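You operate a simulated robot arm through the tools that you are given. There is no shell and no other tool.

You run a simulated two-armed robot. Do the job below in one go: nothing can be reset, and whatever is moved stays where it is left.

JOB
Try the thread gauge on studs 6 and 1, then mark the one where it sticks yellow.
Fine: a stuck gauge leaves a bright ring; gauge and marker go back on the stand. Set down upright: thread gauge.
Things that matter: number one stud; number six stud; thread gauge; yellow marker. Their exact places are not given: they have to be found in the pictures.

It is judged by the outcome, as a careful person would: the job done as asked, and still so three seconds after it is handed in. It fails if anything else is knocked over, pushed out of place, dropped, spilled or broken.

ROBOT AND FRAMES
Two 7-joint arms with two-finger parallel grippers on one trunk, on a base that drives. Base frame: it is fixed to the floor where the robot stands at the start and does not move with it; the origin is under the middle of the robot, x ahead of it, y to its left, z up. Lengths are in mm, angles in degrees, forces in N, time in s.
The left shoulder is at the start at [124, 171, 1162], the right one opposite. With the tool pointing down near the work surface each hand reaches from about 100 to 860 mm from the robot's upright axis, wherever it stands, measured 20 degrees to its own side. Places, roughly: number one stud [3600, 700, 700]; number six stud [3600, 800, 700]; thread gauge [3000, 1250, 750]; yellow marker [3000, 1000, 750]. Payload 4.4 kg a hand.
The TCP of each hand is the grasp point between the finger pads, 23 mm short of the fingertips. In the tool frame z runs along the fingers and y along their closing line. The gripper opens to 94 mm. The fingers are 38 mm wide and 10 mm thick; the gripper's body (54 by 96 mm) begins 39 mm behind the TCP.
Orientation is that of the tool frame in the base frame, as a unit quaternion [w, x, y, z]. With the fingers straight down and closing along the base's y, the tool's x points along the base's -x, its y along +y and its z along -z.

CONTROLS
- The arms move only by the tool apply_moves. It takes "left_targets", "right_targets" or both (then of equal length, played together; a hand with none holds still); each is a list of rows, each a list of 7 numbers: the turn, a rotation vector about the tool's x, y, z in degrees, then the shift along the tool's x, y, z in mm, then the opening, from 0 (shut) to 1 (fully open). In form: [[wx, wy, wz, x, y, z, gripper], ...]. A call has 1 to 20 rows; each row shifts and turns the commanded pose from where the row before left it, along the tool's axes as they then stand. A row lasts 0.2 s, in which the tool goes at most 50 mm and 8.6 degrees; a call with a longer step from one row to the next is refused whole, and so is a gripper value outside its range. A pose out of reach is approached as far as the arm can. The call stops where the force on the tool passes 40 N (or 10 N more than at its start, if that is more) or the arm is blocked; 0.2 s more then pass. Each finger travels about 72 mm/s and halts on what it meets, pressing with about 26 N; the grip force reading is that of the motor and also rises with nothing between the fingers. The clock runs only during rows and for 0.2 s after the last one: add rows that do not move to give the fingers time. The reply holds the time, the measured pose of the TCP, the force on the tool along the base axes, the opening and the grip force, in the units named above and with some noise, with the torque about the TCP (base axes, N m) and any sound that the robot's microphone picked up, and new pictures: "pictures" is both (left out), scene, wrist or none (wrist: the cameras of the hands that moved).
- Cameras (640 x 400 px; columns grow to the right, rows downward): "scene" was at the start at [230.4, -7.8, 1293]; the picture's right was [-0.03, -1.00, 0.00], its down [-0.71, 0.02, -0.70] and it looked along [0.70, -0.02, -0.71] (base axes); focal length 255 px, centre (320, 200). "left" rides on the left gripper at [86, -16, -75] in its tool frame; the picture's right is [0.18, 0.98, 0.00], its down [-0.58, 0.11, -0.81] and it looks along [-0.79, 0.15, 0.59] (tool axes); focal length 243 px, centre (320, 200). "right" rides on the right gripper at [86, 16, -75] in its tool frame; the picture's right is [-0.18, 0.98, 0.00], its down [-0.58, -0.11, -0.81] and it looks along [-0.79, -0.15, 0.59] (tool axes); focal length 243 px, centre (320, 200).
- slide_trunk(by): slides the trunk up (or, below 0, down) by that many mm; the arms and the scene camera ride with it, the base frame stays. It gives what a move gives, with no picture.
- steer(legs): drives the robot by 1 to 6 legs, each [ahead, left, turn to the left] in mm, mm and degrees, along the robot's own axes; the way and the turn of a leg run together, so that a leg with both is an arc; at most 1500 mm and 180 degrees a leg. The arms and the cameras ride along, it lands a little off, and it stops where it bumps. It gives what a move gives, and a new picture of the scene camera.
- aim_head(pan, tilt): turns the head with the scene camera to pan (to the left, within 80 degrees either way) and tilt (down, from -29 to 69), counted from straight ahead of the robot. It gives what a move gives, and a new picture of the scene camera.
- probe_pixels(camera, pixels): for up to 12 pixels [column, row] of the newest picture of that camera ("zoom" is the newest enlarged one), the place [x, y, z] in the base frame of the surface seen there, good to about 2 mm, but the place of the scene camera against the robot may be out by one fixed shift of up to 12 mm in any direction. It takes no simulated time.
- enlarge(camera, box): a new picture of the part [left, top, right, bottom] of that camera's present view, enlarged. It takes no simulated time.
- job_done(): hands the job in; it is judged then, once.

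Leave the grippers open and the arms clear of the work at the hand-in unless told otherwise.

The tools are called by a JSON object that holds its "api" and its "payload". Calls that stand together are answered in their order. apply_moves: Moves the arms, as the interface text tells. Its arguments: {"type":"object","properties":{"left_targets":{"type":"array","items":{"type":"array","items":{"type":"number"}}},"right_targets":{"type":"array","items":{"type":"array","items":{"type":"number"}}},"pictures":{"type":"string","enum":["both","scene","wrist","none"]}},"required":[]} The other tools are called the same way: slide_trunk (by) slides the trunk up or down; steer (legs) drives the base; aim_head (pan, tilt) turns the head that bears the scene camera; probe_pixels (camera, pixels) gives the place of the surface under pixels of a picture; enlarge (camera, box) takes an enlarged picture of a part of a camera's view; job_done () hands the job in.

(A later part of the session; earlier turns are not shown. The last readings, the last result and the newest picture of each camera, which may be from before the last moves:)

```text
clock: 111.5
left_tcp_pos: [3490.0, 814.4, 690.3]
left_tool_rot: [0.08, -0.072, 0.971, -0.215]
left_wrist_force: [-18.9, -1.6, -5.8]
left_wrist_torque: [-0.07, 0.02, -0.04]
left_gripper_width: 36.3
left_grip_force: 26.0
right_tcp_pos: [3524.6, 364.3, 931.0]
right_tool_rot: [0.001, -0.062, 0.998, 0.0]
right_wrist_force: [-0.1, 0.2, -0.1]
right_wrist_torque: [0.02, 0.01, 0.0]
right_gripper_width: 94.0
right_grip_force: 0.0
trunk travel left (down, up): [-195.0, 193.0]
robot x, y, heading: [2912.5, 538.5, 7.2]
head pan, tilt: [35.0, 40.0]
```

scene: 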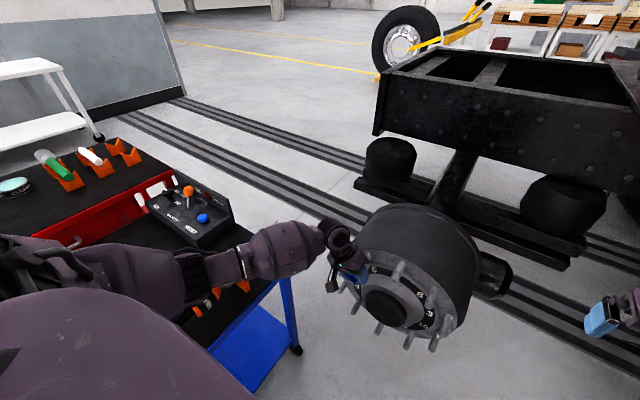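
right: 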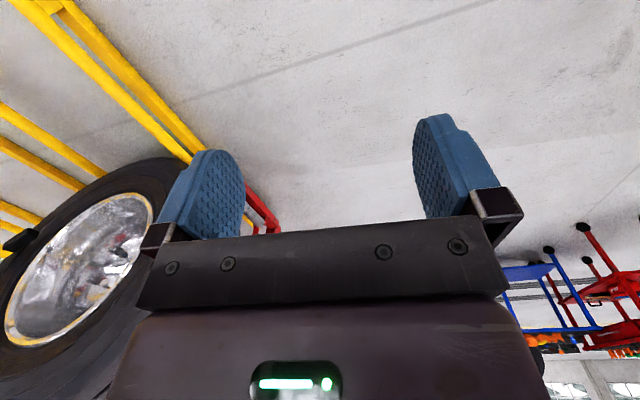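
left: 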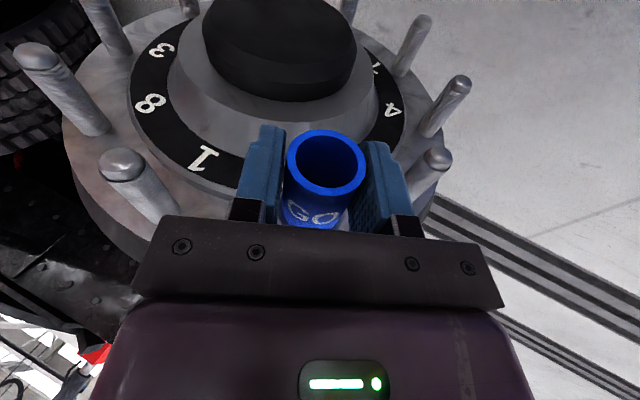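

The resistance grows to 19 N along the axis, so it sticks here. I'll withdraw straight and look at stud 6 for the ring.

{"api": "apply_moves", "payload": {"left_targets": [[0, 0, 0, 9.9, 0, -1.4, 0], [0, 0, 0, 19.8, 0, -2.8, 0], [0, 0, 0, 19.8, 0, -2.8, 0], [0, 0, 0, 19.8, 0, -2.8, 0], [0, 0, 0, 19.8, 0, -2.8, 0], [0, 0, 0, 0, 0, 0, 0]]}}

{"api": "enlarge", "payload": {"camera": "scene", "box": [330, 240, 426, 300]}}

```text
clock: 113.0
left_tcp_pos: [3400.4, 801.4, 690.6]
left_tool_rot: [0.081, -0.071, 0.971, -0.215]
left_wrist_force: [-0.3, 0.5, -0.9]
left_wrist_torque: [-0.01, 0.03, 0.01]
left_gripper_width: 35.6
left_grip_force: 26.5
right_tcp_pos: [3526.4, 364.1, 930.1]
right_tool_rot: [-0.001, -0.063, 0.998, 0.0]
right_wrist_force: [-0.4, -0.6, -0.2]
right_wrist_torque: [-0.01, 0.01, -0.03]
right_gripper_width: 94.2
right_grip_force: 0.0
trunk travel left (down, up): [-195.0, 193.0]
robot x, y, heading: [2909.0, 538.5, 6.7]
head pan, tilt: [35.0, 40.0]
```

scene: 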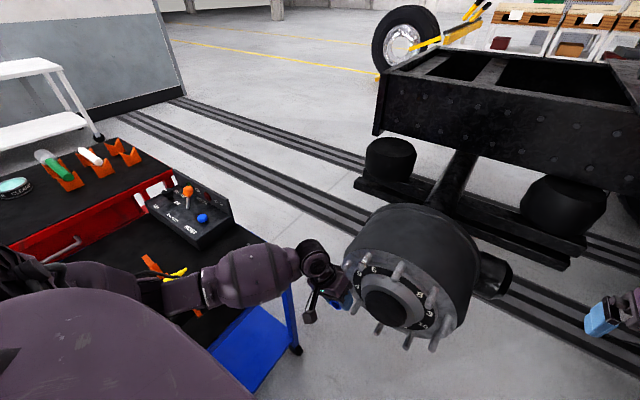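
left: 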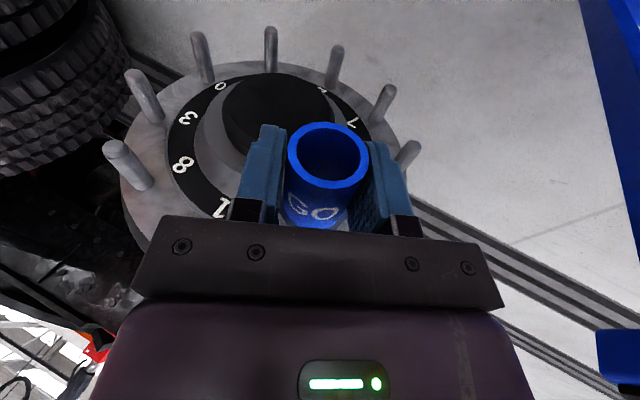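

```text
6.67 times, centred on (378, 270) of scene
```

zoom: 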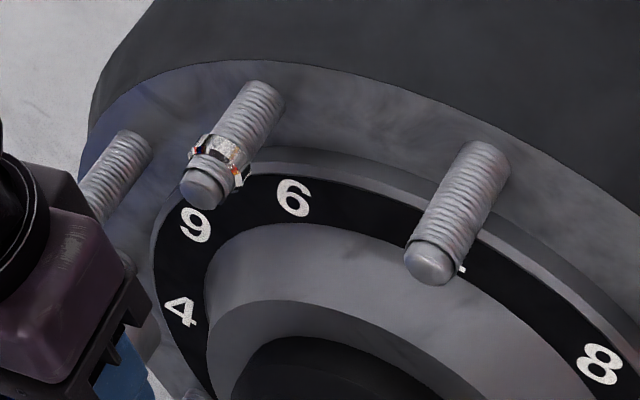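

A bright ring has appeared on stud 6 at zoom (215,150), so the gauge sticks there. I still have to try stud 1 the same way with the grey end. I'll shift over to its axis and turn the hand upright.

{"api": "apply_moves", "payload": {"left_targets": [[0, 0, 0, 4.4, -34.2, 3.8, 0], [0, 0, 0, 4.4, -34.2, 3.8, 0], [0, 0, 0, 4.4, -34.2, 3.8, 0], [-8.32, 0, 1.18, 0, 0, 0, 0], [-8.32, 0, 1.18, 0, 0, 0, 0], [-8.32, 0, 1.18, 0, 0, 0, 0], [0, 0, 0, 0, 0, 0, 0], [0, 0, 0, 0, 0, 0, 0]]}}

{"api": "enlarge", "payload": {"camera": "left", "box": [272, 110, 384, 220]}}

```text
clock: 114.8
left_tcp_pos: [3401.0, 703.1, 721.9]
left_tool_rot: [0.07, -0.057, 0.996, 0.003]
left_wrist_force: [0.3, 0.2, -2.0]
left_wrist_torque: [0.0, 0.0, 0.02]
left_gripper_width: 35.5
left_grip_force: 26.3
right_tcp_pos: [3525.7, 363.8, 931.9]
right_tool_rot: [-0.001, -0.061, 0.998, 0.0]
right_wrist_force: [-0.3, -0.7, 0.2]
right_wrist_torque: [-0.01, 0.01, -0.01]
right_gripper_width: 93.8
right_grip_force: 0.1
trunk travel left (down, up): [-195.0, 193.0]
robot x, y, heading: [2911.2, 537.1, 7.4]
head pan, tilt: [35.0, 40.0]
```

scene: 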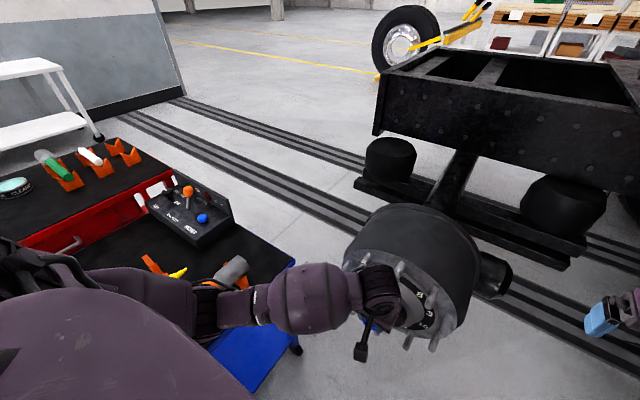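
left: 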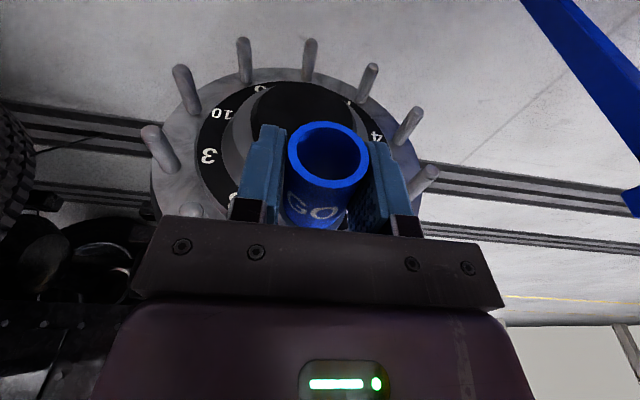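

```text
3.64 times, centred on (328, 165) of left
```

zoom: 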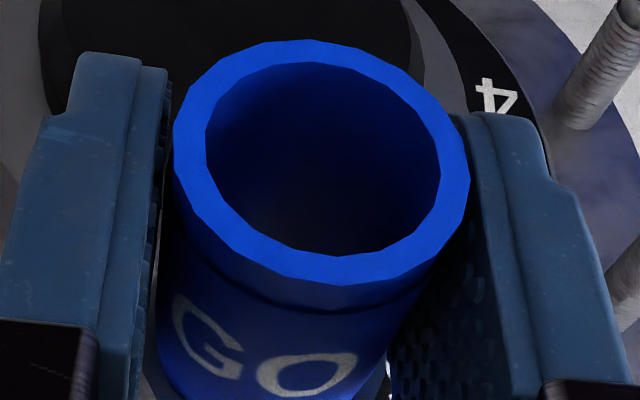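

The gauge slipped a few millimetres back in the grip. I'll measure its mouth centre and rim plane anew.

{"api": "probe_pixels", "payload": {"camera": "zoom", "pixels": [[189, 145], [455, 170], [312, 52], [322, 268], [225, 80], [425, 235], [412, 90], [225, 230], [270, 60], [380, 258], [195, 185], [448, 130]]}}

```text
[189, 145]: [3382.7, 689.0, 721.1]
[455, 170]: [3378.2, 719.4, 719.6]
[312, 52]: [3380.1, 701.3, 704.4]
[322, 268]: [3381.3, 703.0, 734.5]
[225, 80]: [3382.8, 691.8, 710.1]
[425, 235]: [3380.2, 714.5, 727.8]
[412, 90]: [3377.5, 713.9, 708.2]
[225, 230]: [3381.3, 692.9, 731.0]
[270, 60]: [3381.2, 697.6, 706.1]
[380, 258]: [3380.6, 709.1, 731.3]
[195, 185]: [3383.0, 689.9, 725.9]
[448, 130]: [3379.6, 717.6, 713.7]
```

The mouth centre is at (3380.7,703.3,719.5), so the grey face is near (3444,711,719) and the gap to stud 1's tip is about 76 mm. I'll advance 62 mm and re-measure.

{"api": "apply_moves", "payload": {"left_targets": [[0, 0, 0, -30.7, 0, 4.35, 0], [0, 0, 0, -30.7, 0, 4.35, 0], [0, 0, 0, 0, 0, 0, 0], [0, 0, 0, 0, 0, 0, 0]], "pictures": "wrist"}}

{"api": "enlarge", "payload": {"camera": "left", "box": [272, 110, 384, 220]}}

{"api": "probe_pixels", "payload": {"camera": "zoom", "pixels": [[189, 145], [455, 170], [312, 52], [322, 268], [225, 80], [425, 235], [412, 90], [225, 230], [270, 60], [380, 258], [195, 185], [448, 130]]}}

```text
clock: 115.8
left_tcp_pos: [3462.4, 712.5, 721.5]
left_tool_rot: [0.07, -0.057, 0.996, 0.002]
left_wrist_force: [-0.6, 0.1, -0.5]
left_wrist_torque: [-0.02, 0.02, 0.01]
left_gripper_width: 35.4
left_grip_force: 26.0
right_tcp_pos: [3525.3, 363.6, 929.8]
right_tool_rot: [-0.001, -0.062, 0.998, 0.0]
right_wrist_force: [0.1, -0.5, -0.1]
right_wrist_torque: [0.01, 0.01, -0.05]
right_gripper_width: 93.7
right_grip_force: 0.1
trunk travel left (down, up): [-195.0, 193.0]
robot x, y, heading: [2913.3, 534.6, 6.8]
head pan, tilt: [35.0, 40.0]
```

left: 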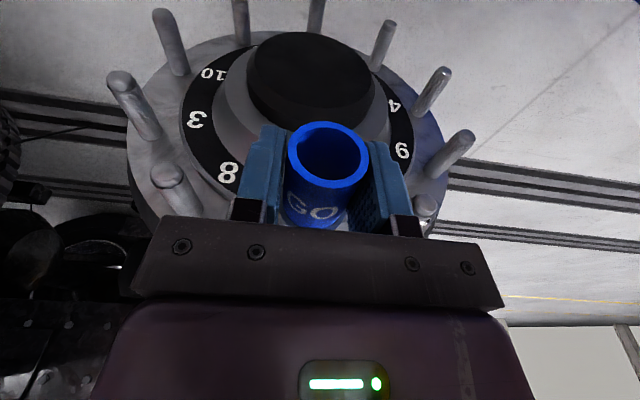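

```text
3.64 times, centred on (328, 165) of left
```

zoom: 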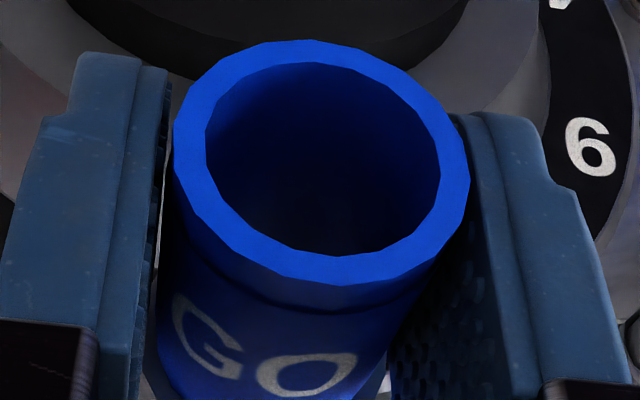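

```text
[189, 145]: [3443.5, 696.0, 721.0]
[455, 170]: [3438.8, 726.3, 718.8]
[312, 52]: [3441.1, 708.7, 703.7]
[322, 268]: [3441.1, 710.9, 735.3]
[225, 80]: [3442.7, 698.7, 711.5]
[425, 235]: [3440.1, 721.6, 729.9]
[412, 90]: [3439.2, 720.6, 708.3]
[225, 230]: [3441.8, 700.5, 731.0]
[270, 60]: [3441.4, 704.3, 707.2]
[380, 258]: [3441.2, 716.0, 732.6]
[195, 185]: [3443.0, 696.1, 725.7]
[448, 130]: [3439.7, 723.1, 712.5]
```

The axis is 0.2 mm right and 1.5 mm low. I'll correct the height and verify.

{"api": "apply_moves", "payload": {"left_targets": [[0, 0, 0, -0.2, 0.2, -1.4, 0], [0, 0, 0, 0, 0, 0, 0], [0, 0, 0, 0, 0, 0, 0]], "pictures": "wrist"}}

{"api": "enlarge", "payload": {"camera": "left", "box": [272, 110, 384, 220]}}

{"api": "probe_pixels", "payload": {"camera": "zoom", "pixels": [[189, 145], [455, 170], [312, 52], [322, 268], [225, 80], [425, 235], [412, 90], [225, 230], [270, 60], [380, 258], [195, 185], [448, 130]]}}

```text
clock: 116.5
left_tcp_pos: [3462.1, 710.7, 723.9]
left_tool_rot: [0.07, -0.057, 0.996, 0.002]
left_wrist_force: [-0.1, 0.1, -1.1]
left_wrist_torque: [0.05, 0.04, 0.01]
left_gripper_width: 35.5
left_grip_force: 25.6
right_tcp_pos: [3524.8, 363.0, 931.1]
right_tool_rot: [-0.001, -0.063, 0.998, 0.0]
right_wrist_force: [-0.4, 0.4, -0.5]
right_wrist_torque: [-0.02, 0.01, 0.0]
right_gripper_width: 94.3
right_grip_force: 0.1
trunk travel left (down, up): [-195.0, 193.0]
robot x, y, heading: [2913.8, 537.0, 7.1]
head pan, tilt: [35.0, 40.0]
```

left: 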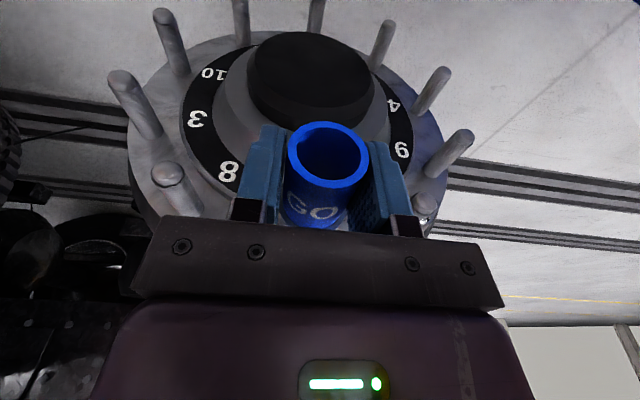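

```text
3.64 times, centred on (328, 165) of left
```

zoom: 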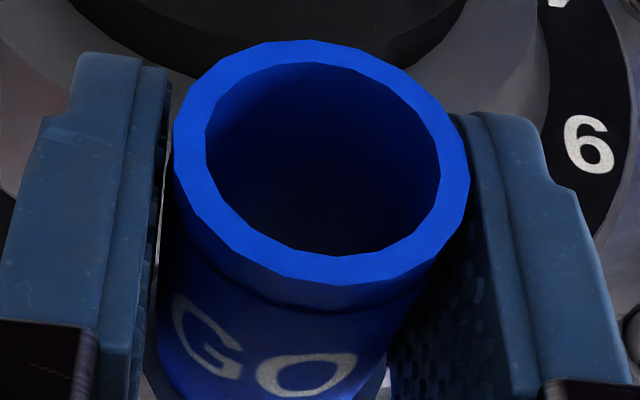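

```text
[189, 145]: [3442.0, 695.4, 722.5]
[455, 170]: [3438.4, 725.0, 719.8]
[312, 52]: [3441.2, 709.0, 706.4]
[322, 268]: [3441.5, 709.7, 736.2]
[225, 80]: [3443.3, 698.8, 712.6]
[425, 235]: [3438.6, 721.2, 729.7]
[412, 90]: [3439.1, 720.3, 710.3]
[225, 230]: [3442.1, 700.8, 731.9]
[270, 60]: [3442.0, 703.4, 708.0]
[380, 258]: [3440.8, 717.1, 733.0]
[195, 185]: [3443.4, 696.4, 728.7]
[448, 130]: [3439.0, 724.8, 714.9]
```

Aligned within 0.3 mm. I'll advance the ring onto stud 1 in 4 mm steps.

{"api": "apply_moves", "payload": {"left_targets": [[0, 0, 0, -3.96, 0, 0.56, 0], [0, 0, 0, -3.96, 0, 0.56, 0], [0, 0, 0, -3.96, 0, 0.56, 0], [0, 0, 0, -3.96, 0, 0.56, 0], [0, 0, 0, -2.97, 0, 0.42, 0], [0, 0, 0, -2.97, 0, 0.42, 0], [0, 0, 0, 0, 0, 0, 0]], "pictures": "none"}}

{"api": "apply_moves", "payload": {"left_targets": [[0, 0, 0, -2.97, 0, 0.42, 0], [0, 0, 0, -2.97, 0, 0.42, 0], [0, 0, 0, -2.97, 0, 0.42, 0], [0, 0, 0, 0, 0, 0, 0]], "pictures": "both"}}

```text
clock: 118.2
left_tcp_pos: [3483.4, 714.7, 723.6]
left_tool_rot: [0.07, -0.057, 0.996, 0.003]
left_wrist_force: [-0.2, 0.0, -1.2]
left_wrist_torque: [-0.02, 0.04, 0.01]
left_gripper_width: 35.4
left_grip_force: 26.1
right_tcp_pos: [3525.9, 363.9, 931.2]
right_tool_rot: [0.0, -0.062, 0.998, 0.0]
right_wrist_force: [-0.1, -0.5, -0.4]
right_wrist_torque: [-0.02, -0.01, 0.01]
right_gripper_width: 93.8
right_grip_force: 0.0
trunk travel left (down, up): [-195.0, 193.0]
robot x, y, heading: [2911.7, 535.9, 6.9]
head pan, tilt: [35.0, 40.0]
```

```text
clock: 119.2
left_tcp_pos: [3492.3, 714.4, 724.1]
left_tool_rot: [0.071, -0.056, 0.996, 0.003]
left_wrist_force: [-0.2, -0.3, -1.5]
left_wrist_torque: [-0.01, 0.04, 0.03]
left_gripper_width: 35.5
left_grip_force: 26.4
right_tcp_pos: [3525.8, 363.8, 931.4]
right_tool_rot: [0.001, -0.062, 0.998, 0.0]
right_wrist_force: [-1.1, 0.6, -0.1]
right_wrist_torque: [0.01, 0.01, -0.01]
right_gripper_width: 94.4
right_grip_force: 0.1
trunk travel left (down, up): [-195.0, 193.0]
robot x, y, heading: [2910.6, 537.2, 7.3]
head pan, tilt: [35.0, 40.0]
```

scene: 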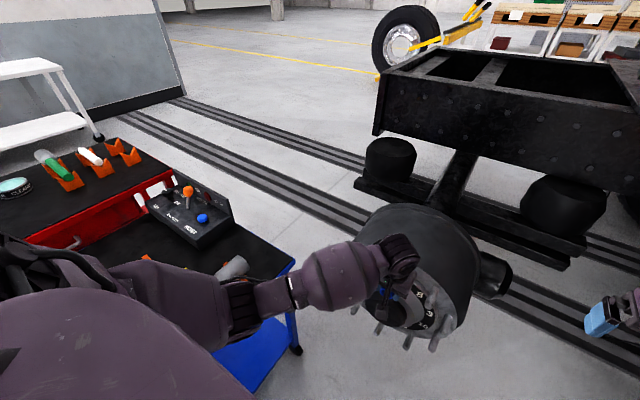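
left: 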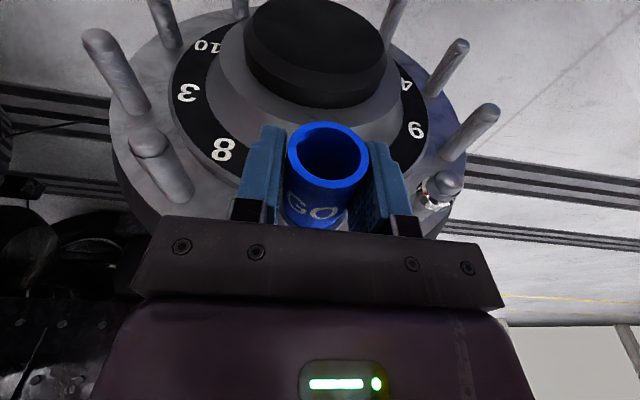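

The ring is about 15 mm on stud 1, with no force. I'll continue 12 mm at a time past the depth where stud 6 stuck.

{"api": "apply_moves", "payload": {"left_targets": [[0, 0, 0, -2.97, 0, 0.42, 0], [0, 0, 0, -2.97, 0, 0.42, 0], [0, 0, 0, -2.97, 0, 0.42, 0], [0, 0, 0, -2.97, 0, 0.42, 0], [0, 0, 0, 0, 0, 0, 0]], "pictures": "none"}}

{"api": "apply_moves", "payload": {"left_targets": [[0, 0, 0, -2.97, 0, 0.42, 0], [0, 0, 0, -2.97, 0, 0.42, 0], [0, 0, 0, -2.97, 0, 0.42, 0], [0, 0, 0, -2.97, 0, 0.42, 0], [0, 0, 0, 0, 0, 0, 0]], "pictures": "none"}}

{"api": "apply_moves", "payload": {"left_targets": [[0, 0, 0, -2.97, 0, 0.42, 0], [0, 0, 0, -2.97, 0, 0.42, 0], [0, 0, 0, -2.97, 0, 0.42, 0], [0, 0, 0, 0, 0, 0, 0]], "pictures": "both"}}

```text
clock: 120.3
left_tcp_pos: [3505.9, 716.0, 724.1]
left_tool_rot: [0.07, -0.058, 0.996, 0.003]
left_wrist_force: [-0.3, -2.4, -0.5]
left_wrist_torque: [0.03, 0.02, -0.06]
left_gripper_width: 35.3
left_grip_force: 26.2
right_tcp_pos: [3525.3, 364.2, 931.2]
right_tool_rot: [0.0, -0.061, 0.998, -0.001]
right_wrist_force: [0.9, -0.2, -0.1]
right_wrist_torque: [-0.01, -0.03, -0.01]
right_gripper_width: 94.0
right_grip_force: 0.1
trunk travel left (down, up): [-195.0, 193.0]
robot x, y, heading: [2911.6, 533.7, 7.5]
head pan, tilt: [35.0, 40.0]
```

```text
clock: 121.5
left_tcp_pos: [3517.6, 718.7, 724.2]
left_tool_rot: [0.071, -0.057, 0.996, 0.003]
left_wrist_force: [-0.1, -3.6, -0.3]
left_wrist_torque: [-0.05, -0.03, -0.06]
left_gripper_width: 35.2
left_grip_force: 26.2
right_tcp_pos: [3525.6, 364.2, 930.9]
right_tool_rot: [0.0, -0.062, 0.998, 0.0]
right_wrist_force: [-0.4, 0.1, -0.1]
right_wrist_torque: [0.0, -0.05, 0.03]
right_gripper_width: 93.8
right_grip_force: 0.1
trunk travel left (down, up): [-195.0, 193.0]
robot x, y, heading: [2913.0, 532.8, 6.9]
head pan, tilt: [35.0, 40.0]
```

```text
clock: 122.5
left_tcp_pos: [3525.4, 719.9, 724.8]
left_tool_rot: [0.07, -0.057, 0.996, 0.003]
left_wrist_force: [-0.2, 0.2, -1.3]
left_wrist_torque: [0.04, 0.0, -0.04]
left_gripper_width: 35.1
left_grip_force: 25.8
right_tcp_pos: [3524.9, 363.7, 929.7]
right_tool_rot: [0.0, -0.062, 0.998, 0.0]
right_wrist_force: [0.0, 0.3, -0.3]
right_wrist_torque: [0.0, -0.02, 0.02]
right_gripper_width: 93.8
right_grip_force: 0.0
trunk travel left (down, up): [-195.0, 193.0]
robot x, y, heading: [2915.2, 536.0, 7.0]
head pan, tilt: [35.0, 40.0]
```

scene: 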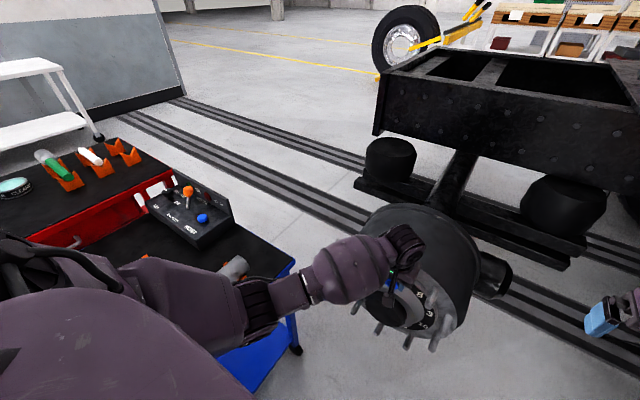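
left: 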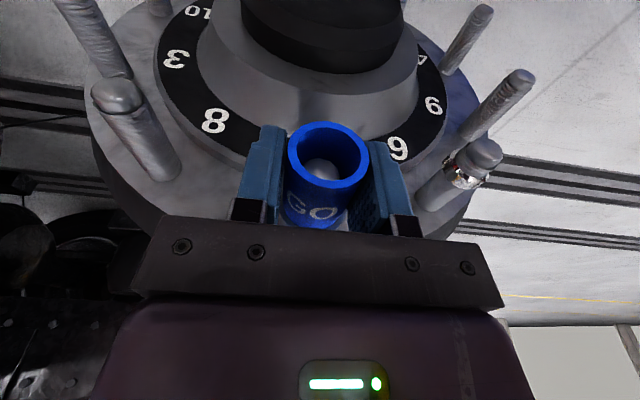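

Stud 1's tip shows inside the bore at (322,168). It's about 48 mm on and free. I'll go 8 mm further to be sure, then withdraw and return the gauge.

{"api": "apply_moves", "payload": {"left_targets": [[0, 0, 0, -2.97, 0, 0.42, 0], [0, 0, 0, -2.97, 0, 0.42, 0], [0, 0, 0, -1.98, 0, 0.28, 0], [0, 0, 0, 0, 0, 0, 0]], "pictures": "none"}}

{"api": "apply_moves", "payload": {"left_targets": [[0, 0, 0, 19.8, 0, -2.8, 0], [0, 0, 0, 19.8, 0, -2.8, 0], [0, 0, 0, 19.8, 0, -2.8, 0], [0, 0, 0, 24.7, 0, -3.5, 0], [0, 0, 0, 24.7, 0, -3.5, 0], [0, 0, 0, 24.7, 0, -3.5, 0], [0, 0, 0, 24.7, 0, -3.5, 0], [0, 0, 0, 0, 0, 0, 0]]}}

```text
clock: 123.5
left_tcp_pos: [3534.4, 719.3, 724.3]
left_tool_rot: [0.07, -0.057, 0.996, 0.002]
left_wrist_force: [-0.1, 0.8, -1.5]
left_wrist_torque: [0.05, 0.01, 0.01]
left_gripper_width: 35.3
left_grip_force: 25.8
right_tcp_pos: [3526.4, 363.8, 931.3]
right_tool_rot: [0.0, -0.062, 0.998, 0.0]
right_wrist_force: [1.0, -0.7, -0.1]
right_wrist_torque: [-0.03, 0.03, 0.02]
right_gripper_width: 94.0
right_grip_force: 0.1
trunk travel left (down, up): [-195.0, 193.0]
robot x, y, heading: [2912.5, 534.4, 7.1]
head pan, tilt: [35.0, 40.0]
```

```text
clock: 125.3
left_tcp_pos: [3376.2, 705.3, 723.8]
left_tool_rot: [0.07, -0.057, 0.996, 0.002]
left_wrist_force: [0.2, -0.2, -1.1]
left_wrist_torque: [-0.01, 0.04, -0.01]
left_gripper_width: 35.1
left_grip_force: 25.8
right_tcp_pos: [3525.1, 364.1, 930.8]
right_tool_rot: [-0.001, -0.061, 0.998, -0.001]
right_wrist_force: [-0.2, 0.3, -0.4]
right_wrist_torque: [0.02, 0.02, 0.0]
right_gripper_width: 93.9
right_grip_force: 0.1
trunk travel left (down, up): [-195.0, 193.0]
robot x, y, heading: [2913.2, 535.7, 7.3]
head pan, tilt: [35.0, 40.0]
```

scene: 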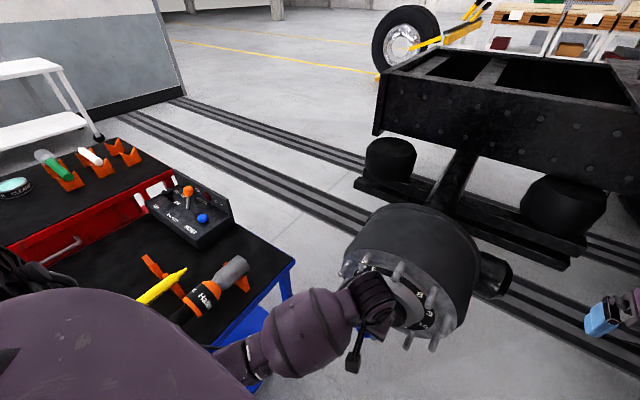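
left: 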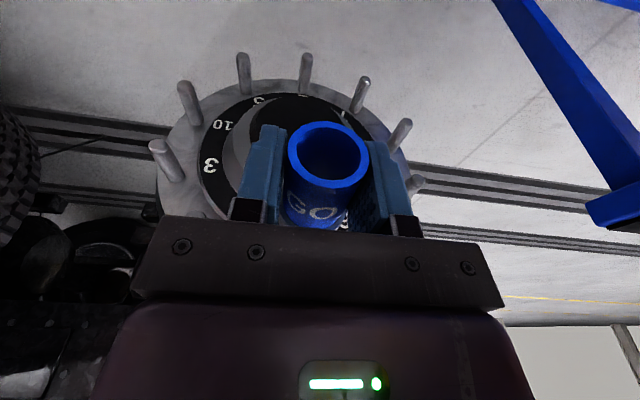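

Stud 1 accepts the gauge freely, so stud 6 is the bad one. Now I'll take the gauge back to the cart: up and left, then turn the hand 180° back so the gauge can be stood upright.

{"api": "apply_moves", "payload": {"left_targets": [[0, 0, 0, -7.6, 29.7, -29.4, 0], [0, 0, 0, -7.6, 29.7, -29.4, 0], [0, 0, 0, -7.6, 29.7, -29.4, 0], [0, 0, 0, -7.6, 29.7, -29.4, 0], [0, 0, 0, -7.6, 29.7, -29.4, 0], [1.18, 0, 8.32, 0, 0, 0, 0], [1.18, 0, 8.32, 0, 0, 0, 0], [1.18, 0, 8.32, 0, 0, 0, 0], [1.18, 0, 8.32, 0, 0, 0, 0], [1.18, 0, 8.32, 0, 0, 0, 0], [1.18, 0, 8.32, 0, 0, 0, 0], [1.18, 0, 8.32, 0, 0, 0, 0], [1.18, 0, 8.32, 0, 0, 0, 0], [1.18, 0, 8.32, 0, 0, 0, 0], [1.18, 0, 8.32, 0, 0, 0, 0], [1.18, 0, 8.32, 0, 0, 0, 0]], "pictures": "scene"}}

```text
clock: 128.8
left_tcp_pos: [3375.5, 852.6, 875.5]
left_tool_rot: [0.053, 0.681, 0.729, -0.048]
left_wrist_force: [-0.1, -0.5, -1.0]
left_wrist_torque: [0.02, 0.01, 0.0]
left_gripper_width: 35.3
left_grip_force: 25.9
right_tcp_pos: [3525.6, 363.9, 930.5]
right_tool_rot: [0.001, -0.063, 0.998, 0.0]
right_wrist_force: [0.4, 0.3, -0.4]
right_wrist_torque: [0.0, 0.01, 0.0]
right_gripper_width: 93.9
right_grip_force: 0.0
trunk travel left (down, up): [-195.0, 193.0]
robot x, y, heading: [2913.7, 535.5, 7.1]
head pan, tilt: [35.0, 40.0]
```

scene: 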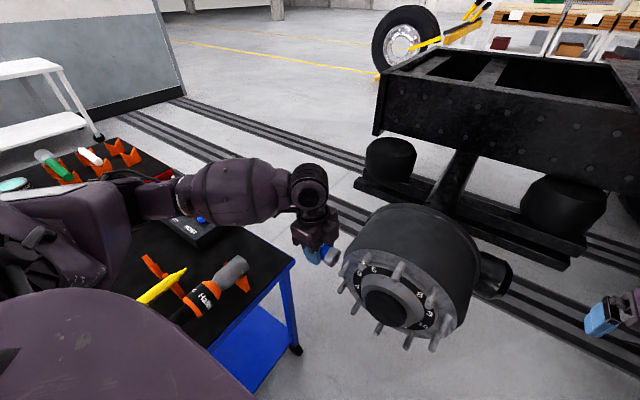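

Halfway round. I'll finish the turn and start pitching the hand up level.

{"api": "apply_moves", "payload": {"left_targets": [[1.18, 0, 8.32, 0, 0, 0, 0], [1.18, 0, 8.32, 0, 0, 0, 0], [1.18, 0, 8.32, 0, 0, 0, 0], [1.18, 0, 8.32, 0, 0, 0, 0], [1.18, 0, 8.32, 0, 0, 0, 0], [1.18, 0, 8.32, 0, 0, 0, 0], [1.18, 0, 8.32, 0, 0, 0, 0], [1.18, 0, 8.32, 0, 0, 0, 0], [1.18, 0, 8.32, 0, 0, 0, 0], [1.18, 0, 8.32, 0, 0, 0, 0], [0.5, 0, 3.56, 0, 0, 0, 0], [0, 8.18, 0, 0, 0, 0, 0], [0, 8.18, 0, 0, 0, 0, 0], [0, 8.18, 0, 0, 0, 0, 0], [0, 8.18, 0, 0, 0, 0, 0], [0, 8.18, 0, 0, 0, 0, 0], [0, 8.18, 0, 0, 0, 0, 0]], "pictures": "scene"}}

{"api": "apply_moves", "payload": {"left_targets": [[0, 8.18, 0, 0, 0, 0, 0], [0, 8.18, 0, 0, 0, 0, 0], [0, 8.18, 0, 0, 0, 0, 0], [0, 8.18, 0, 0, 0, 0, 0], [0, 8.18, 0, 0, 0, 0, 0], [0, 0, 0, 0, 0, 0, 0]]}}

```text
clock: 132.3
left_tcp_pos: [3376.8, 853.1, 874.2]
left_tool_rot: [-0.018, 0.935, 0.054, 0.35]
left_wrist_force: [-0.1, 1.1, -1.1]
left_wrist_torque: [-0.01, -0.01, 0.01]
left_gripper_width: 35.2
left_grip_force: 25.6
right_tcp_pos: [3526.3, 364.4, 929.3]
right_tool_rot: [0.0, -0.061, 0.998, -0.001]
right_wrist_force: [-0.3, 0.5, -0.2]
right_wrist_torque: [-0.03, -0.02, -0.05]
right_gripper_width: 93.9
right_grip_force: 0.1
trunk travel left (down, up): [-195.0, 193.0]
robot x, y, heading: [2911.9, 534.4, 7.3]
head pan, tilt: [35.0, 40.0]
```

scene: 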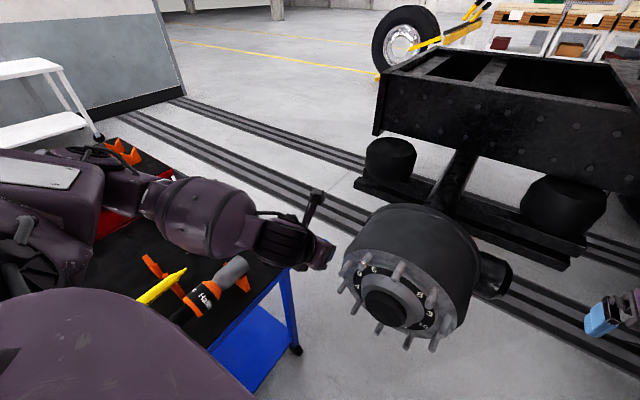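

```text
clock: 133.8
left_tcp_pos: [3374.3, 853.6, 875.0]
left_tool_rot: [-0.036, 0.754, 0.044, 0.654]
left_wrist_force: [0.0, 0.4, -1.4]
left_wrist_torque: [-0.01, 0.0, 0.01]
left_gripper_width: 34.8
left_grip_force: 26.3
right_tcp_pos: [3524.7, 364.1, 930.4]
right_tool_rot: [0.0, -0.062, 0.998, 0.0]
right_wrist_force: [0.0, 0.4, -0.1]
right_wrist_torque: [0.04, 0.01, 0.01]
right_gripper_width: 93.9
right_grip_force: 0.0
trunk travel left (down, up): [-195.0, 193.0]
robot x, y, heading: [2911.0, 534.4, 6.9]
head pan, tilt: [35.0, 40.0]
```

scene: 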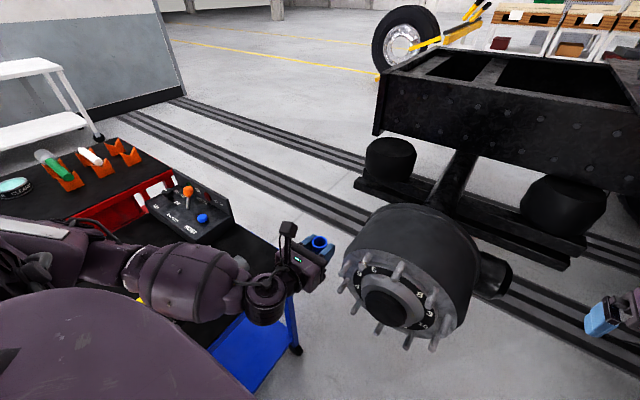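
left: 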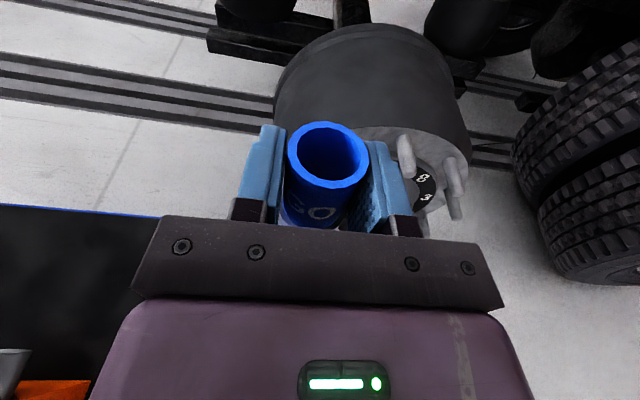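

The hand is level and the gauge upright in it. I'll raise the trunk 120 mm as before and drive back to the place in front of the cart.

{"api": "slide_trunk", "payload": {"by": 120}}

{"api": "steer", "payload": {"legs": [[-430, 38, 0], [5, 362, 2.6]]}}

```text
clock: 135.2
left_tcp_pos: [3374.9, 851.4, 993.9]
left_tool_rot: [-0.036, 0.754, 0.044, 0.654]
left_wrist_force: [0.6, 0.8, -2.0]
left_wrist_torque: [0.0, 0.0, -0.01]
left_gripper_width: 34.9
left_grip_force: 25.4
right_tcp_pos: [3526.1, 362.9, 1050.2]
right_tool_rot: [-0.001, -0.061, 0.998, 0.0]
right_wrist_force: [0.4, -0.2, -0.8]
right_wrist_torque: [0.04, 0.0, -0.01]
right_gripper_width: 93.7
right_grip_force: 0.1
trunk travel left (down, up): [-315.0, 73.0]
robot x, y, heading: [2912.9, 533.7, 7.3]
head pan, tilt: [35.0, 40.0]
```

```text
clock: 141.3
left_tcp_pos: [2883.3, 1221.3, 994.5]
left_tool_rot: [-0.051, 0.753, 0.061, 0.653]
left_wrist_force: [-0.3, -0.2, -0.9]
left_wrist_torque: [0.01, 0.01, 0.01]
left_gripper_width: 34.3
left_grip_force: 26.4
right_tcp_pos: [3054.2, 740.8, 1051.1]
right_tool_rot: [0.001, -0.084, 0.996, 0.0]
right_wrist_force: [0.1, 1.2, 0.6]
right_wrist_torque: [-0.02, 0.01, -0.01]
right_gripper_width: 93.8
right_grip_force: 0.0
trunk travel left (down, up): [-315.0, 73.0]
robot x, y, heading: [2433.7, 883.4, 9.6]
head pan, tilt: [35.0, 40.0]
```

scene: 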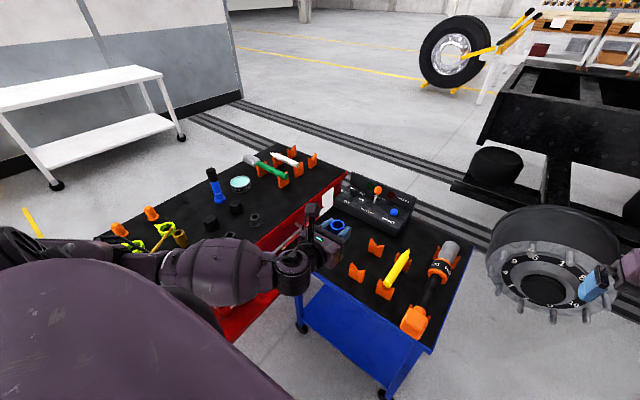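

The grip width has crept to 34.3 mm. I'll check how the gauge sits in the fingers.

{"api": "apply_moves", "payload": {"left_targets": [[0, 0, 0, 0, 0, 0, 0]], "pictures": "wrist"}}

{"api": "enlarge", "payload": {"camera": "left", "box": [272, 110, 384, 220]}}

{"api": "probe_pixels", "payload": {"camera": "zoom", "pixels": [[189, 145], [455, 170], [312, 52], [322, 268], [225, 80], [425, 235], [412, 90], [225, 230], [270, 60], [380, 258], [195, 185], [448, 130]]}}

```text
clock: 141.7
left_tcp_pos: [2883.0, 1221.8, 995.1]
left_tool_rot: [-0.051, 0.753, 0.061, 0.653]
left_wrist_force: [0.4, 0.9, -2.0]
left_wrist_torque: [-0.03, 0.0, 0.02]
left_gripper_width: 34.5
left_grip_force: 25.6
right_tcp_pos: [3054.5, 740.3, 1050.5]
right_tool_rot: [0.0, -0.083, 0.997, -0.001]
right_wrist_force: [-0.6, -0.3, 0.1]
right_wrist_torque: [0.02, -0.01, 0.0]
right_gripper_width: 94.0
right_grip_force: 0.1
trunk travel left (down, up): [-315.0, 73.0]
robot x, y, heading: [2433.8, 884.4, 9.8]
head pan, tilt: [35.0, 40.0]
```

left: 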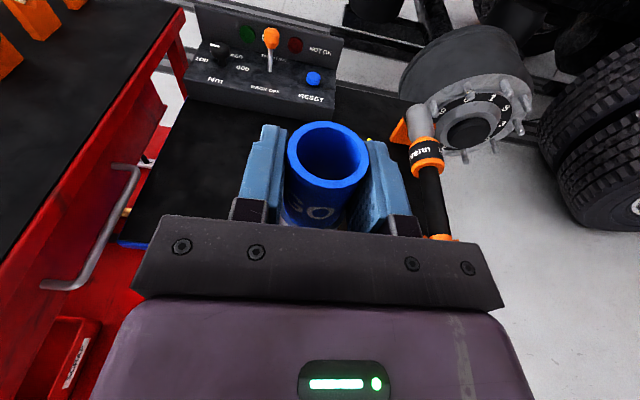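

```text
3.64 times, centred on (328, 165) of left
```

zoom: 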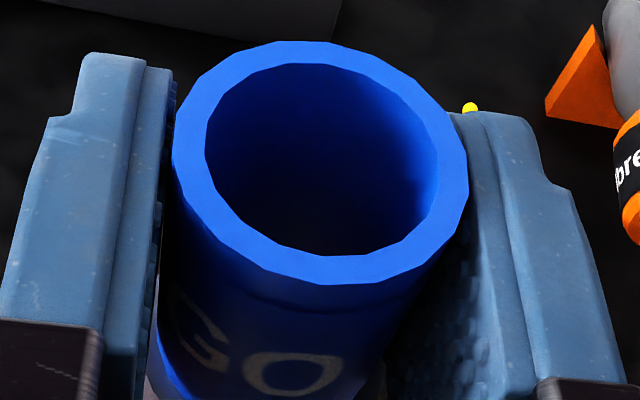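

```text
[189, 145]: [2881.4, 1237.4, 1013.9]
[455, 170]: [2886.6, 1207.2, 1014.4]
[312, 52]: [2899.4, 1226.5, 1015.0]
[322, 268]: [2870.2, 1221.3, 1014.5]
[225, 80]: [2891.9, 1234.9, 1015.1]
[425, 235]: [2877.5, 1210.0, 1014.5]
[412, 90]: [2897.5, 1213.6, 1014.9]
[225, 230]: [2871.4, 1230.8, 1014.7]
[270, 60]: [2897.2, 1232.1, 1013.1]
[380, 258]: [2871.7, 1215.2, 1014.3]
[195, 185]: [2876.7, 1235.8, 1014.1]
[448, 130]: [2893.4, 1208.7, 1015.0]
```

The gauge is upright (its rim level at z 1014.5) and just spun a little in the grip. Its base is 44.5 mm below the TCP. I'll carry it over the cart's front edge at about (2948,1337) and lower it to about 12 mm above the mat.

{"api": "apply_moves", "payload": {"left_targets": [[0, 0, 0, -26.3, -20.7, 20.4, 0], [0, 0, 0, -26.3, -20.7, 20.4, 0], [0, 0, 0, -26.3, -20.7, 20.4, 0], [0, 0, 0, -26.3, -20.7, 20.4, 0], [0, 0, 0, -26.3, -20.7, 20.4, 0], [0, 0, 0, -31.3, -0.1, 4.5, 0], [0, 0, 0, -31.3, -0.1, 4.5, 0], [0, 0, 0, -31.3, -0.1, 4.5, 0], [0, 0, 0, 0, 0, 0, 0]]}}

```text
clock: 143.7
left_tcp_pos: [2945.8, 1336.7, 756.7]
left_tool_rot: [-0.05, 0.752, 0.06, 0.654]
left_wrist_force: [0.1, -0.3, -0.2]
left_wrist_torque: [0.03, -0.01, -0.02]
left_gripper_width: 34.1
left_grip_force: 25.8
right_tcp_pos: [3055.1, 740.5, 1051.1]
right_tool_rot: [0.0, -0.084, 0.996, 0.0]
right_wrist_force: [0.2, 0.5, -0.1]
right_wrist_torque: [-0.01, -0.03, 0.02]
right_gripper_width: 94.0
right_grip_force: 0.0
trunk travel left (down, up): [-315.0, 73.0]
robot x, y, heading: [2432.3, 883.0, 9.5]
head pan, tilt: [35.0, 40.0]
```

scene: 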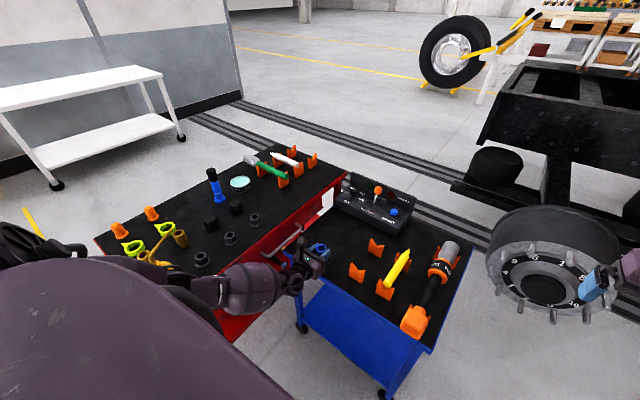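
left: 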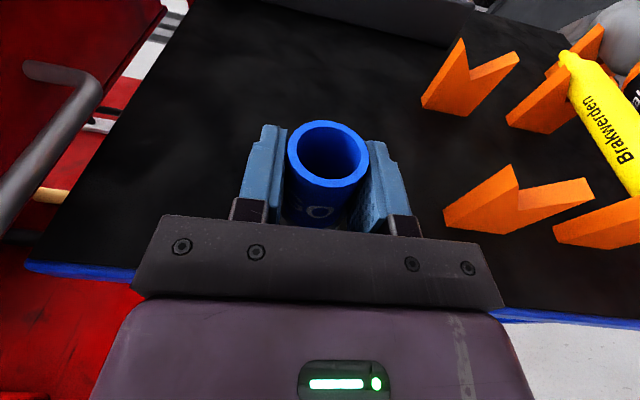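

It's over the mat and about 38 mm inside the edge. I'll lower it gently until it touches.

{"api": "apply_moves", "payload": {"left_targets": [[0, 0, 0, -5.9, 0, 0.85, 0], [0, 0, 0, -4.9, 0, 0.7, 0], [0, 0, 0, 0, 0, 0, 0]], "pictures": "none"}}

{"api": "apply_moves", "payload": {"left_targets": [[0, 0, 0, -2, 0, 0.28, 0], [0, 0, 0, 0, 0, 0, 0]], "pictures": "none"}}

```text
clock: 144.5
left_tcp_pos: [2946.6, 1336.6, 744.0]
left_tool_rot: [-0.051, 0.752, 0.061, 0.654]
left_wrist_force: [0.7, 0.3, -0.4]
left_wrist_torque: [0.03, 0.02, 0.01]
left_gripper_width: 33.8
left_grip_force: 26.2
right_tcp_pos: [3054.7, 741.0, 1050.5]
right_tool_rot: [0.0, -0.084, 0.996, 0.0]
right_wrist_force: [0.0, -0.4, 0.6]
right_wrist_torque: [-0.02, 0.02, -0.01]
right_gripper_width: 93.9
right_grip_force: 0.0
trunk travel left (down, up): [-315.0, 73.0]
robot x, y, heading: [2435.3, 885.3, 9.8]
head pan, tilt: [35.0, 40.0]
```

```text
clock: 145.1
left_tcp_pos: [2946.6, 1336.3, 744.3]
left_tool_rot: [-0.05, 0.752, 0.06, 0.654]
left_wrist_force: [-2.9, -1.6, 10.4]
left_wrist_torque: [0.08, 0.26, 0.09]
left_gripper_width: 34.0
left_grip_force: 25.7
right_tcp_pos: [3052.5, 739.6, 1052.2]
right_tool_rot: [0.0, -0.084, 0.996, 0.0]
right_wrist_force: [0.5, -0.7, -0.6]
right_wrist_torque: [-0.01, -0.02, 0.02]
right_gripper_width: 94.0
right_grip_force: 0.1
trunk travel left (down, up): [-315.0, 73.0]
robot x, y, heading: [2431.4, 883.8, 9.6]
head pan, tilt: [35.0, 40.0]
```

It's touching the mat under its base (10 N up). I'll open and back straight out.

{"api": "apply_moves", "payload": {"left_targets": [[0, 0, 0, 0, 0, 0, 0.45], [0, 0, 0, 0, 0, 0, 0.6], [0, 0, 0, 0, 0, 0, 1], [0, 0, 0, 0, 0, 0, 1], [0, 0, 0, 0, 0, -20, 1], [0, 0, 0, 0, 0, -30, 1], [0, 0, 0, 0, 0, -30, 1]]}}

```text
clock: 146.7
left_tcp_pos: [2867.2, 1323.1, 753.7]
left_tool_rot: [-0.051, 0.753, 0.062, 0.653]
left_wrist_force: [0.5, -0.8, -0.2]
left_wrist_torque: [0.02, 0.02, 0.0]
left_gripper_width: 93.9
left_grip_force: 0.0
right_tcp_pos: [3052.6, 740.1, 1050.5]
right_tool_rot: [0.0, -0.085, 0.996, 0.0]
right_wrist_force: [-0.6, 0.6, -0.2]
right_wrist_torque: [0.01, -0.01, 0.0]
right_gripper_width: 94.2
right_grip_force: 0.1
trunk travel left (down, up): [-315.0, 73.0]
robot x, y, heading: [2435.1, 883.2, 9.7]
head pan, tilt: [35.0, 40.0]
```

scene: 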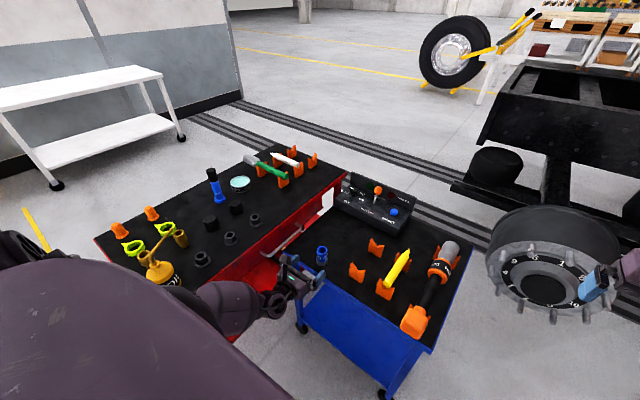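
left: 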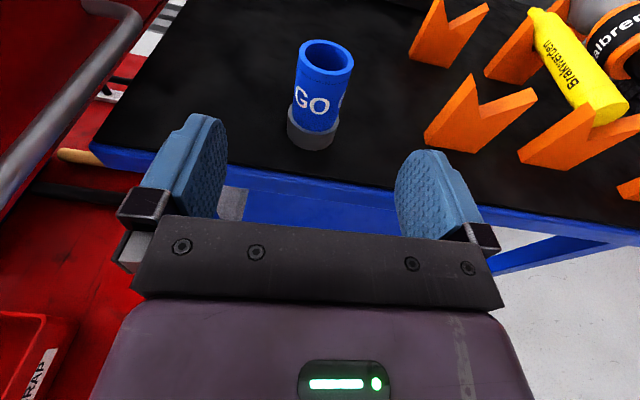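

The gauge stands upright near the edge. To put it back in its own spot I'll tilt the hand to 30° nose-down and regrip from slightly above.

{"api": "apply_moves", "payload": {"left_targets": [[0, 0, 0, 23.5, 0, -3.3, 1], [0, 0, 0, 23.5, 0, -3.3, 1], [0, -7.4, 0, 0, 0, 0, 1], [0, -7.4, 0, 0, 0, 0, 1], [0, -7.4, 0, 0, 0, 0, 1], [0, 0, 0, 0, 0, 0, 1]], "pictures": "wrist"}}

```text
clock: 148.1
left_tcp_pos: [2869.2, 1322.0, 802.1]
left_tool_rot: [-0.039, 0.865, 0.07, 0.495]
left_wrist_force: [-0.5, 1.0, -0.1]
left_wrist_torque: [-0.02, -0.01, 0.0]
left_gripper_width: 94.1
left_grip_force: 0.1
right_tcp_pos: [3053.7, 740.3, 1052.2]
right_tool_rot: [0.0, -0.085, 0.996, 0.0]
right_wrist_force: [0.6, -0.4, 0.2]
right_wrist_torque: [-0.01, 0.01, 0.0]
right_gripper_width: 94.1
right_grip_force: 0.1
trunk travel left (down, up): [-315.0, 73.0]
robot x, y, heading: [2433.4, 887.4, 9.6]
head pan, tilt: [35.0, 40.0]
```

left: 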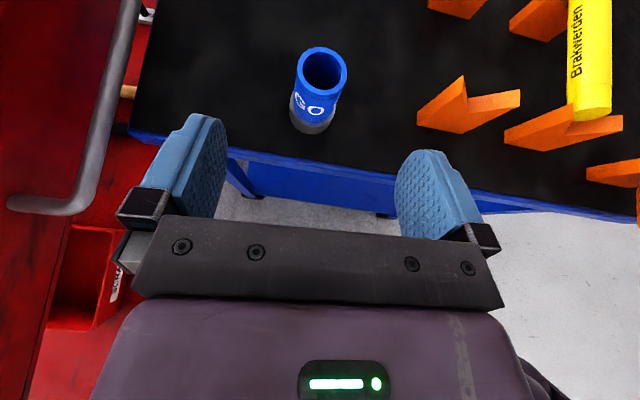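

{"api": "probe_pixels", "payload": {"camera": "left", "pixels": [[321, 92], [299, 67], [345, 71], [323, 51], [312, 115], [308, 130], [250, 130]]}}

```text
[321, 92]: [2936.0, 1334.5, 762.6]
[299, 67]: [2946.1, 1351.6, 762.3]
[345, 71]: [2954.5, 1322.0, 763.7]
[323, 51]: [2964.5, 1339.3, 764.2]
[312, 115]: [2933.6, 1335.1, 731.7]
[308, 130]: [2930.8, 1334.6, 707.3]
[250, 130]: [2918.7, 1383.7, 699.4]
```

The gauge centre is (2950,1337). I'll approach, grip and lift 15 mm.

{"api": "apply_moves", "payload": {"left_targets": [[0, 0, 0, 0.3, -0.6, 31.6, 1], [0, 0, 0, 0.3, -0.6, 31.6, 1], [0, 0, 0, 0.4, -0.7, 31.5, 1], [0, 0, 0, 0, 0, 0, 0.5], [0, 0, 0, 0, 0, 0, 0.2], [0, 0, 0, 0, 0, 0, 0], [0, 0, 0, 0, 0, 0, 0], [0, 0, 0, 0, 0, 0, 0], [0, 0, 0, 13, 0, -7.6, 0]], "pictures": "wrist"}}

```text
clock: 150.1
left_tcp_pos: [2951.6, 1338.9, 769.4]
left_tool_rot: [-0.038, 0.865, 0.07, 0.496]
left_wrist_force: [0.3, 0.0, -1.0]
left_wrist_torque: [0.01, -0.02, 0.02]
left_gripper_width: 32.2
left_grip_force: 26.3
right_tcp_pos: [3054.1, 740.0, 1050.6]
right_tool_rot: [0.0, -0.085, 0.996, 0.001]
right_wrist_force: [0.2, -0.3, 0.2]
right_wrist_torque: [0.0, -0.01, -0.02]
right_gripper_width: 94.1
right_grip_force: 0.1
trunk travel left (down, up): [-315.0, 73.0]
robot x, y, heading: [2432.8, 883.5, 9.8]
head pan, tilt: [35.0, 40.0]
```

left: 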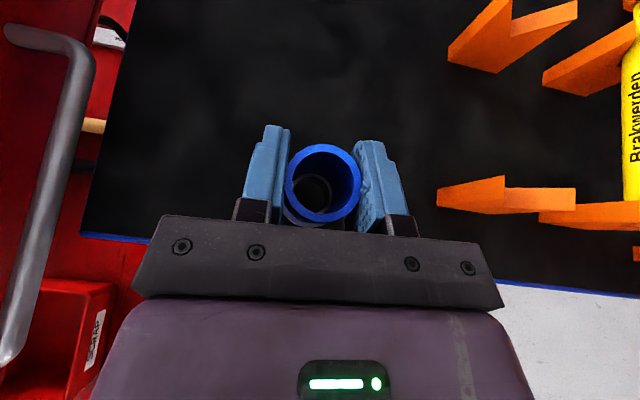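

It's gripped firmly at 32.2 mm. I'll carry it back to (3070,1357) and lower nearly to the mat.

{"api": "apply_moves", "payload": {"left_targets": [[0, 0, 0, 20.2, 0.3, 34.4, 0], [0, 0, 0, 20.2, 0.3, 34.4, 0], [0, 0, 0, 20.2, 0.3, 34.4, 0], [0, 0, 0, 0, 0, 0, 0], [0, 0, 0, -8.6, 0, 5, 0], [0, 0, 0, 0, 0, 0, 0]]}}

```text
clock: 151.5
left_tcp_pos: [3069.2, 1356.4, 760.3]
left_tool_rot: [-0.038, 0.865, 0.069, 0.496]
left_wrist_force: [-0.4, -0.1, -1.9]
left_wrist_torque: [0.01, -0.02, 0.01]
left_gripper_width: 32.2
left_grip_force: 25.5
right_tcp_pos: [3054.3, 740.9, 1051.2]
right_tool_rot: [-0.001, -0.084, 0.996, 0.0]
right_wrist_force: [-0.5, -0.8, -0.7]
right_wrist_torque: [0.01, 0.01, -0.01]
right_gripper_width: 94.2
right_grip_force: 0.1
trunk travel left (down, up): [-315.0, 73.0]
robot x, y, heading: [2436.9, 880.4, 9.6]
head pan, tilt: [35.0, 40.0]
```

scene: 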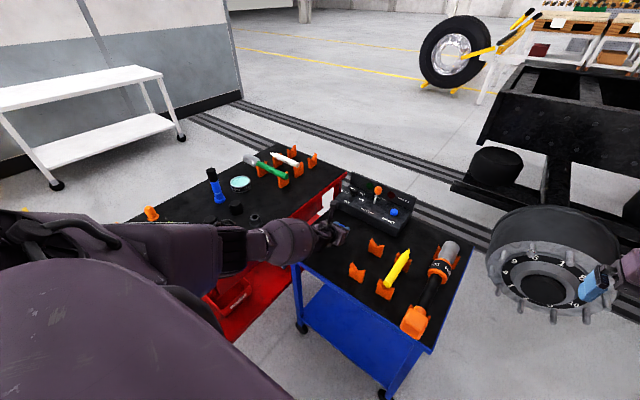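
left: 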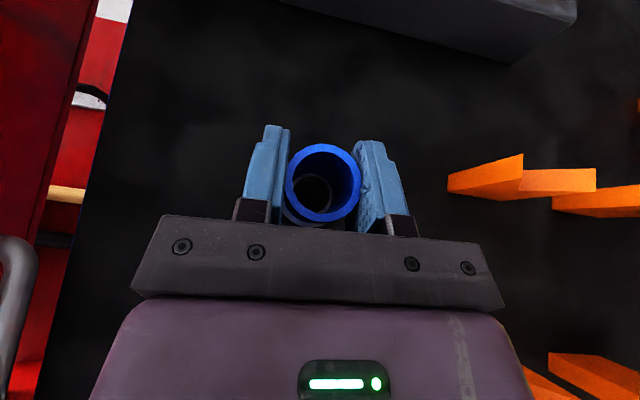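

I'm at the original spot, about 6 mm above the mat. I'll lower in small steps until contact.

{"api": "apply_moves", "payload": {"left_targets": [[0, 0, 0, -2.6, 0, 1.5, 0], [0, 0, 0, -1.7, 0, 1, 0], [0, 0, 0, 0, 0, 0, 0]], "pictures": "none"}}

{"api": "apply_moves", "payload": {"left_targets": [[0, 0, 0, -1.3, 0, 0.7, 0], [0, 0, 0, 0, 0, 0, 0]], "pictures": "none"}}

```text
clock: 152.3
left_tcp_pos: [3069.8, 1355.7, 756.2]
left_tool_rot: [-0.038, 0.865, 0.07, 0.496]
left_wrist_force: [-0.2, -0.3, -0.9]
left_wrist_torque: [-0.01, -0.01, 0.0]
left_gripper_width: 32.0
left_grip_force: 26.0
right_tcp_pos: [3054.4, 740.4, 1051.4]
right_tool_rot: [0.0, -0.085, 0.996, -0.001]
right_wrist_force: [0.6, 0.4, -0.1]
right_wrist_torque: [0.03, 0.01, -0.02]
right_gripper_width: 94.1
right_grip_force: 0.0
trunk travel left (down, up): [-315.0, 73.0]
robot x, y, heading: [2435.2, 883.1, 9.8]
head pan, tilt: [35.0, 40.0]
```

```text
clock: 152.9
left_tcp_pos: [3067.4, 1356.2, 753.9]
left_tool_rot: [-0.038, 0.865, 0.069, 0.496]
left_wrist_force: [1.0, -0.4, -2.1]
left_wrist_torque: [-0.02, 0.01, -0.04]
left_gripper_width: 32.0
left_grip_force: 26.1
right_tcp_pos: [3053.9, 741.2, 1050.3]
right_tool_rot: [0.0, -0.085, 0.996, 0.0]
right_wrist_force: [-0.1, 0.3, 0.4]
right_wrist_torque: [0.01, 0.01, 0.01]
right_gripper_width: 93.9
right_grip_force: 0.0
trunk travel left (down, up): [-315.0, 73.0]
robot x, y, heading: [2437.1, 886.9, 10.0]
head pan, tilt: [35.0, 40.0]
```

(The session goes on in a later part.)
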